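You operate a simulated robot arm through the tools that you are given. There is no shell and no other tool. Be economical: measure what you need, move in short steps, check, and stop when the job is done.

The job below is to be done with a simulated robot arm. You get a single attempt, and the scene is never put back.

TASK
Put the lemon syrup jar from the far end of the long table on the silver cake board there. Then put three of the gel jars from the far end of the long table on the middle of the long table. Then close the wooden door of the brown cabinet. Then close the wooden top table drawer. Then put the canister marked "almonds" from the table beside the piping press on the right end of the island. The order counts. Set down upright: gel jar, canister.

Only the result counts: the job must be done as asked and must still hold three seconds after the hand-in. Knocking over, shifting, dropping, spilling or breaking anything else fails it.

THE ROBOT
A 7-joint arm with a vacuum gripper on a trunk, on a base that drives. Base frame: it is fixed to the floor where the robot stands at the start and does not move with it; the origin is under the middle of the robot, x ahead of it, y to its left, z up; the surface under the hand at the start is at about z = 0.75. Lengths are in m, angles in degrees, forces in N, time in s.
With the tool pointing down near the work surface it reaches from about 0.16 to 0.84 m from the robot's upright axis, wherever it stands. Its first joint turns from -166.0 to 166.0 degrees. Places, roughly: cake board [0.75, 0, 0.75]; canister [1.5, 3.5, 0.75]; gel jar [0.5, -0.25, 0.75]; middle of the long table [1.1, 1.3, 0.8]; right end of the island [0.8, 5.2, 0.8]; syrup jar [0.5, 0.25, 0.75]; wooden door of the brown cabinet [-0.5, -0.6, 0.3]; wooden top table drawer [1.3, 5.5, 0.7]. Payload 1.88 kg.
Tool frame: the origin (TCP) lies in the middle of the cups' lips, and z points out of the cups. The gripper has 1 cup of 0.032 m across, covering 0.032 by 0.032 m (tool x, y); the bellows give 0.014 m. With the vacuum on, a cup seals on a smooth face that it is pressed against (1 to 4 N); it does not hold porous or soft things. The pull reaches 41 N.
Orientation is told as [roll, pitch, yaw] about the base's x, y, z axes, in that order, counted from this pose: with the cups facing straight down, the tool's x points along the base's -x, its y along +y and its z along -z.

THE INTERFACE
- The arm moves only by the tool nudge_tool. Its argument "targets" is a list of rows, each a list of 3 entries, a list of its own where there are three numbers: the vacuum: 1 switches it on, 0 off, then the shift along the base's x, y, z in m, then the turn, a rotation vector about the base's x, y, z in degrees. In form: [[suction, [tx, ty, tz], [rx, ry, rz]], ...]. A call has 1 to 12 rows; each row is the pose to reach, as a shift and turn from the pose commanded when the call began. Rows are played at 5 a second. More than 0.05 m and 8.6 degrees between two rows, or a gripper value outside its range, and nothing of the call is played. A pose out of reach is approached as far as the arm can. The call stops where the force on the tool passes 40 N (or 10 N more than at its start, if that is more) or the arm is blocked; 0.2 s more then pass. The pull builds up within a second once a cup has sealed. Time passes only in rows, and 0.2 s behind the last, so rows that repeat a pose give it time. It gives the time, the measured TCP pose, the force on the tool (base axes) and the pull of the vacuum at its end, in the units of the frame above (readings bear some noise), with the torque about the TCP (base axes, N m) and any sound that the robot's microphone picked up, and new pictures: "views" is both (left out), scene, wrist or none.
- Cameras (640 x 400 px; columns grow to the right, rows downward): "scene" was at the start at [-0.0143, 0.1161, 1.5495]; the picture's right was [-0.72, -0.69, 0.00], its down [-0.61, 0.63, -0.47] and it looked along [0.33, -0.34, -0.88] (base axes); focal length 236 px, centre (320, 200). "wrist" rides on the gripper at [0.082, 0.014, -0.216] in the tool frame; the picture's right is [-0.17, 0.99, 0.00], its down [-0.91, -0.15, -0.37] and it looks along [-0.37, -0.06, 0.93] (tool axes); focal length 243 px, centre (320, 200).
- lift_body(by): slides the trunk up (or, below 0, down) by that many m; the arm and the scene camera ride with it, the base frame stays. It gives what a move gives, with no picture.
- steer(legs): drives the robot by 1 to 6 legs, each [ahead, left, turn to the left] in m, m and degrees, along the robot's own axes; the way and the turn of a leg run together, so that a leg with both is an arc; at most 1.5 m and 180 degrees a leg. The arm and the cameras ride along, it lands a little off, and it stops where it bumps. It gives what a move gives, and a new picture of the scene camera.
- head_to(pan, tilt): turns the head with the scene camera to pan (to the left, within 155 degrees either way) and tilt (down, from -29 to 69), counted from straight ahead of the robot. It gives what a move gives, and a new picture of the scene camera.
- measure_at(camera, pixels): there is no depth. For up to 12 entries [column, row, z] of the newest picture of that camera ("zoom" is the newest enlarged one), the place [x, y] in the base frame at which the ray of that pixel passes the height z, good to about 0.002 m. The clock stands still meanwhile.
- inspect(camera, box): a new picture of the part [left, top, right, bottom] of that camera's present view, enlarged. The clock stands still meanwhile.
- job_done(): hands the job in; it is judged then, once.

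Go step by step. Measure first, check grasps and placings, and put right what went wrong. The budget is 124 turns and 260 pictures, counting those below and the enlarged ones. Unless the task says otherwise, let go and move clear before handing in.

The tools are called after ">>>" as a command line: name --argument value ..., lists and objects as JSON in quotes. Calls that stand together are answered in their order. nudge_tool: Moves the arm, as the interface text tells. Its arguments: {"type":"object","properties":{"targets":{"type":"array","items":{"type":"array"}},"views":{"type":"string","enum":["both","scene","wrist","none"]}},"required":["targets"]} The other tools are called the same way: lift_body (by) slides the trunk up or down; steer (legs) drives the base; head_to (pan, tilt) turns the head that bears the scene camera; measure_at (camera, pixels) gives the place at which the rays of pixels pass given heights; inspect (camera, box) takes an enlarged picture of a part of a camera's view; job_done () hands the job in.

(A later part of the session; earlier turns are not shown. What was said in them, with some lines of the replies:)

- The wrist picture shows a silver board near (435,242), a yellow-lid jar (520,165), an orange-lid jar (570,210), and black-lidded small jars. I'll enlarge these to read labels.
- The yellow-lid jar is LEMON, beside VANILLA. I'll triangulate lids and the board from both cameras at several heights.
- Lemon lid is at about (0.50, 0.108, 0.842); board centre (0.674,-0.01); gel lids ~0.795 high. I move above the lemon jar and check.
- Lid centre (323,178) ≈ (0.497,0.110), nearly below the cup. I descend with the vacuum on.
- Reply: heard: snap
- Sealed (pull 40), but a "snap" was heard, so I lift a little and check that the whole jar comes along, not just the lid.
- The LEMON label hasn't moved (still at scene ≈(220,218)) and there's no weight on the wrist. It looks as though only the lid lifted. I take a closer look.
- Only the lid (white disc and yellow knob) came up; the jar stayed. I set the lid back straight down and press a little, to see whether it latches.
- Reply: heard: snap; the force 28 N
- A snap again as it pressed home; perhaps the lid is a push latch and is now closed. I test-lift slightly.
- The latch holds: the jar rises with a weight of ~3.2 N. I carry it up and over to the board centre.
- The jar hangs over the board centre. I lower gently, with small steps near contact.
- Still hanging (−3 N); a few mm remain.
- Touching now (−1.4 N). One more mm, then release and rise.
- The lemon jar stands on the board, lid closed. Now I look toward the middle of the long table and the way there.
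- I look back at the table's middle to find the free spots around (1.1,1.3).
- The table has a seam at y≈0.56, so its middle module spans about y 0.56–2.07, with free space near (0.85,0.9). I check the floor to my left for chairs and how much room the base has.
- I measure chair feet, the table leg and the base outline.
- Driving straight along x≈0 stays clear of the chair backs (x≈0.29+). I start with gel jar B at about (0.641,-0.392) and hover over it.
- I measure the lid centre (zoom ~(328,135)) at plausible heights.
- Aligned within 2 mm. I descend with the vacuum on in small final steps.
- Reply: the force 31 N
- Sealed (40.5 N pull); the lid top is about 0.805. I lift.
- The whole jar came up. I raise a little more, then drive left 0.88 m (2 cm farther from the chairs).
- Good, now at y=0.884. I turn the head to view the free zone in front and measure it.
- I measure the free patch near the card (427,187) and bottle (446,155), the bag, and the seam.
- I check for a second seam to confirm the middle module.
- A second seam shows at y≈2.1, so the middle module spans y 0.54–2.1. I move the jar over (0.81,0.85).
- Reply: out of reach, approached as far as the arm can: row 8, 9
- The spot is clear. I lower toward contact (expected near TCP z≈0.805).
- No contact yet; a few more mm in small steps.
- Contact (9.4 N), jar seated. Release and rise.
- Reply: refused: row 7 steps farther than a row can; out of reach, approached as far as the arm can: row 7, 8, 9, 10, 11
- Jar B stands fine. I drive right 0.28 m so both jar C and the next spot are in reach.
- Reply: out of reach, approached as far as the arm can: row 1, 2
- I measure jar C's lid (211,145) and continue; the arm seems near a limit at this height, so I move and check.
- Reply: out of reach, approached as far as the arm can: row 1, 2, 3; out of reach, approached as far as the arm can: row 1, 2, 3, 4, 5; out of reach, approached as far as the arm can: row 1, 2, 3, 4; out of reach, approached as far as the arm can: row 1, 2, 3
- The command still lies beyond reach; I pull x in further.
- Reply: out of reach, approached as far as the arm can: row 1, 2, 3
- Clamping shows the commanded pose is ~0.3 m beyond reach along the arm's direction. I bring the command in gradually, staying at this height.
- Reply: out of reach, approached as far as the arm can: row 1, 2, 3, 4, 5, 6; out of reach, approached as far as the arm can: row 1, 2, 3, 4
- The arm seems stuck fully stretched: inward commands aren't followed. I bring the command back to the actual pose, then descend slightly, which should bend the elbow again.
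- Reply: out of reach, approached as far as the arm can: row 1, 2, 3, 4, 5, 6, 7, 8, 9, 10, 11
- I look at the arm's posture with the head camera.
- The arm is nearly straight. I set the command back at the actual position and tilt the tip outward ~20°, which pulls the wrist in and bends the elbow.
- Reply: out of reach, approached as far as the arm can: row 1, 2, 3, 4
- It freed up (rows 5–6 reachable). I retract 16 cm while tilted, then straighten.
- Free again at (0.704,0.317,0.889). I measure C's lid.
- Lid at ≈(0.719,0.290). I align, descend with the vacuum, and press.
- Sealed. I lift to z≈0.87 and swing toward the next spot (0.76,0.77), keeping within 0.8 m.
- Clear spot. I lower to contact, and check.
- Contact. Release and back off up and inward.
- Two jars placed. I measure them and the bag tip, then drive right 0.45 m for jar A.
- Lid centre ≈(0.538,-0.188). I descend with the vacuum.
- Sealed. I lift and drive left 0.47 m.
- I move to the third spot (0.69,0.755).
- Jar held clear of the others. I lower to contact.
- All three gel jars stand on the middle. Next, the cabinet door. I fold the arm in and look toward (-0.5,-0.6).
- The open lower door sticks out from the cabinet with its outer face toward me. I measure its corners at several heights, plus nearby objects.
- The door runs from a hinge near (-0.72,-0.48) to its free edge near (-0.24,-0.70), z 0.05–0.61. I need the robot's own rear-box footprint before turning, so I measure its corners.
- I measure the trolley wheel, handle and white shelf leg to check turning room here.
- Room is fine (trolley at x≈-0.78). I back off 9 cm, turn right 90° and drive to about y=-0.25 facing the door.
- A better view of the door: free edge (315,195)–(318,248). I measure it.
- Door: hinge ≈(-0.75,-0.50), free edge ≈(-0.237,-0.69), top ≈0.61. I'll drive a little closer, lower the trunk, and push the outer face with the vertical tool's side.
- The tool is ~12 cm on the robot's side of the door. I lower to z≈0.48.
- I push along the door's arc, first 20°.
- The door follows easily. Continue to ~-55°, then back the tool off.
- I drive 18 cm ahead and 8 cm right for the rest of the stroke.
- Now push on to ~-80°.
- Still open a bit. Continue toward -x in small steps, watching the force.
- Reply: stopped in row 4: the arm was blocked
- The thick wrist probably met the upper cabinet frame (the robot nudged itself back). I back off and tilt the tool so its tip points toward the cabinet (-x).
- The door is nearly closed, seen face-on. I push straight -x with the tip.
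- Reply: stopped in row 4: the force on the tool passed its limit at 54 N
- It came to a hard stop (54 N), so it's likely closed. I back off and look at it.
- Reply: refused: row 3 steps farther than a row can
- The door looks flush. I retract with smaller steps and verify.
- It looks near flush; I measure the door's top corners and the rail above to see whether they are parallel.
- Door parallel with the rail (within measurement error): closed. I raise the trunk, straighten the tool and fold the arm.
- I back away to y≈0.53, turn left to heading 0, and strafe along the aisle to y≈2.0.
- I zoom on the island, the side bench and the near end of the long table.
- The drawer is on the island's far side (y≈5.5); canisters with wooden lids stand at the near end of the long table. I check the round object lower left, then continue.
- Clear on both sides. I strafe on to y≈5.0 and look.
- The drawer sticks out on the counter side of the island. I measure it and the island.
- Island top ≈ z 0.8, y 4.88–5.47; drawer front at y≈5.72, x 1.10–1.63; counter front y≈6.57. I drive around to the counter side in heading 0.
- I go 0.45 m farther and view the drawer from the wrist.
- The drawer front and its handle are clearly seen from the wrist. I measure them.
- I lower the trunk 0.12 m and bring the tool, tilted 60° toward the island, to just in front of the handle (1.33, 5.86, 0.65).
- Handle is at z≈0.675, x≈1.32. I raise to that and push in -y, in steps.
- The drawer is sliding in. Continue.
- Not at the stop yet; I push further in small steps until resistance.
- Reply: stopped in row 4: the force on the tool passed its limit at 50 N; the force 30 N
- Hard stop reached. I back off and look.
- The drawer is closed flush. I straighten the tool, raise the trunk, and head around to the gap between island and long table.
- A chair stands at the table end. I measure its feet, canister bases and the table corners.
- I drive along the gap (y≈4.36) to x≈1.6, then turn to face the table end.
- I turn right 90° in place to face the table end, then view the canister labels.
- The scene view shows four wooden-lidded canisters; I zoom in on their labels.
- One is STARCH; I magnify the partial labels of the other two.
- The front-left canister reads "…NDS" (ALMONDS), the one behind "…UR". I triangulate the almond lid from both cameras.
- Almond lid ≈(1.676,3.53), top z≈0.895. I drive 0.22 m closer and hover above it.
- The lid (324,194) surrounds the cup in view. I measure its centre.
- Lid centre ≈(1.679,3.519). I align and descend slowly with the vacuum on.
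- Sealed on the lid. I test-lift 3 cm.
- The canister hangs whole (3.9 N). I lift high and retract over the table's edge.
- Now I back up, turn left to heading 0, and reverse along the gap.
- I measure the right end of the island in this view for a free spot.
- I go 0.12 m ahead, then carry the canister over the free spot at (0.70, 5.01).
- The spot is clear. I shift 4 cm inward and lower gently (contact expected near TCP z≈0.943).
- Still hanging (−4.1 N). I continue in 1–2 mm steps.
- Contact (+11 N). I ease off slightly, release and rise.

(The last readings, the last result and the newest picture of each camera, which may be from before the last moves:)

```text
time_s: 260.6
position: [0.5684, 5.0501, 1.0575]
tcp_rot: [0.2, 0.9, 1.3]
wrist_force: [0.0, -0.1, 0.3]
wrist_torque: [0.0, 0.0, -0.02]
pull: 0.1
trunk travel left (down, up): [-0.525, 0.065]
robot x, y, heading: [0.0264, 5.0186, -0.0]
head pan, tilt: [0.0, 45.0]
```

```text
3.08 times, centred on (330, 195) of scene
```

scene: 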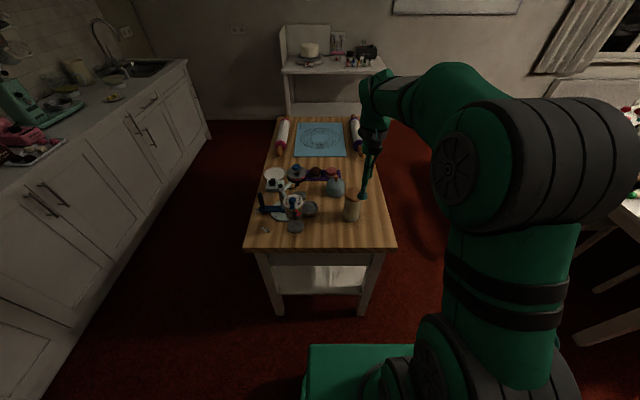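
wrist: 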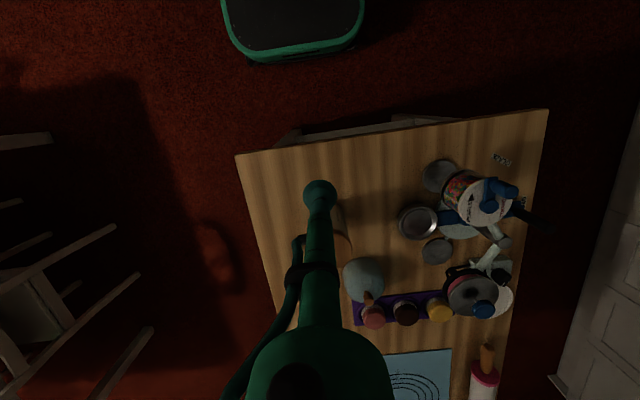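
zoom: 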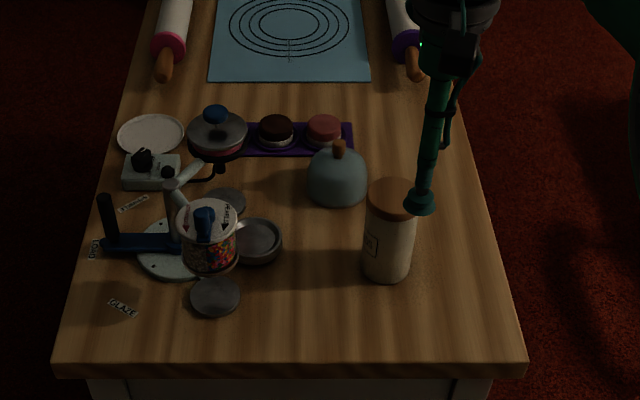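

The canister stands upright. One last long look back at the cabinet door before handing in.

>>> head_to --pan -95 --tilt 10

>>> inspect --camera "scene" --box '[270, 140, 390, 240]'

```text
time_s: 262.3
position: [0.5692, 5.0497, 1.0572]
tcp_rot: [0.2, 0.9, 1.2]
wrist_force: [-0.2, -0.5, 0.9]
wrist_torque: [-0.02, -0.03, 0.01]
pull: 0.0
trunk travel left (down, up): [-0.525, 0.065]
robot x, y, heading: [0.025, 5.0125, -0.4]
head pan, tilt: [-95.0, 10.0]
```

scene: 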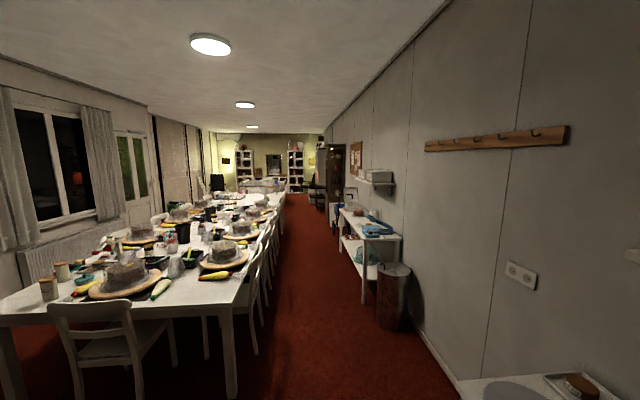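

```text
4.00 times, centred on (330, 190) of scene
```

zoom: 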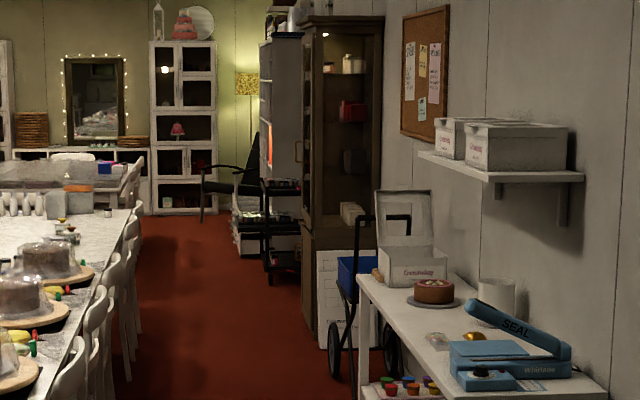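

The lower door is flush in profile at zoom (310,285), with nothing sticking out. Everything is done and the arm is clear, so I hand in.

>>> job_done

```text
The job is handed in.
```

I did all five steps in the order asked and handed the job in; I don't have the judge's verdict.

- **Lemon syrup jar:** it stands on the silver cake board. The lid popped off when I first gripped it. I pressed it back on until it latched, and the jar then lifted whole.
- **Gel jars:** three stand upright on the middle section of the long table, at about y 0.75–0.85. That is toward the far-end side of that section, because the arm could not reach its centre.
- **Cabinet door:** I pushed it to its stop, and it looked flush in a last look from across the room. During the push the arm was blocked once, probably against the upper frame. The robot shifted back slightly, and I saw nothing else move.
- **Table drawer:** I pushed it to its stop, and it sits flush.
- **Almonds canister:** it stands upright on the right end of the island, clear of the items there.
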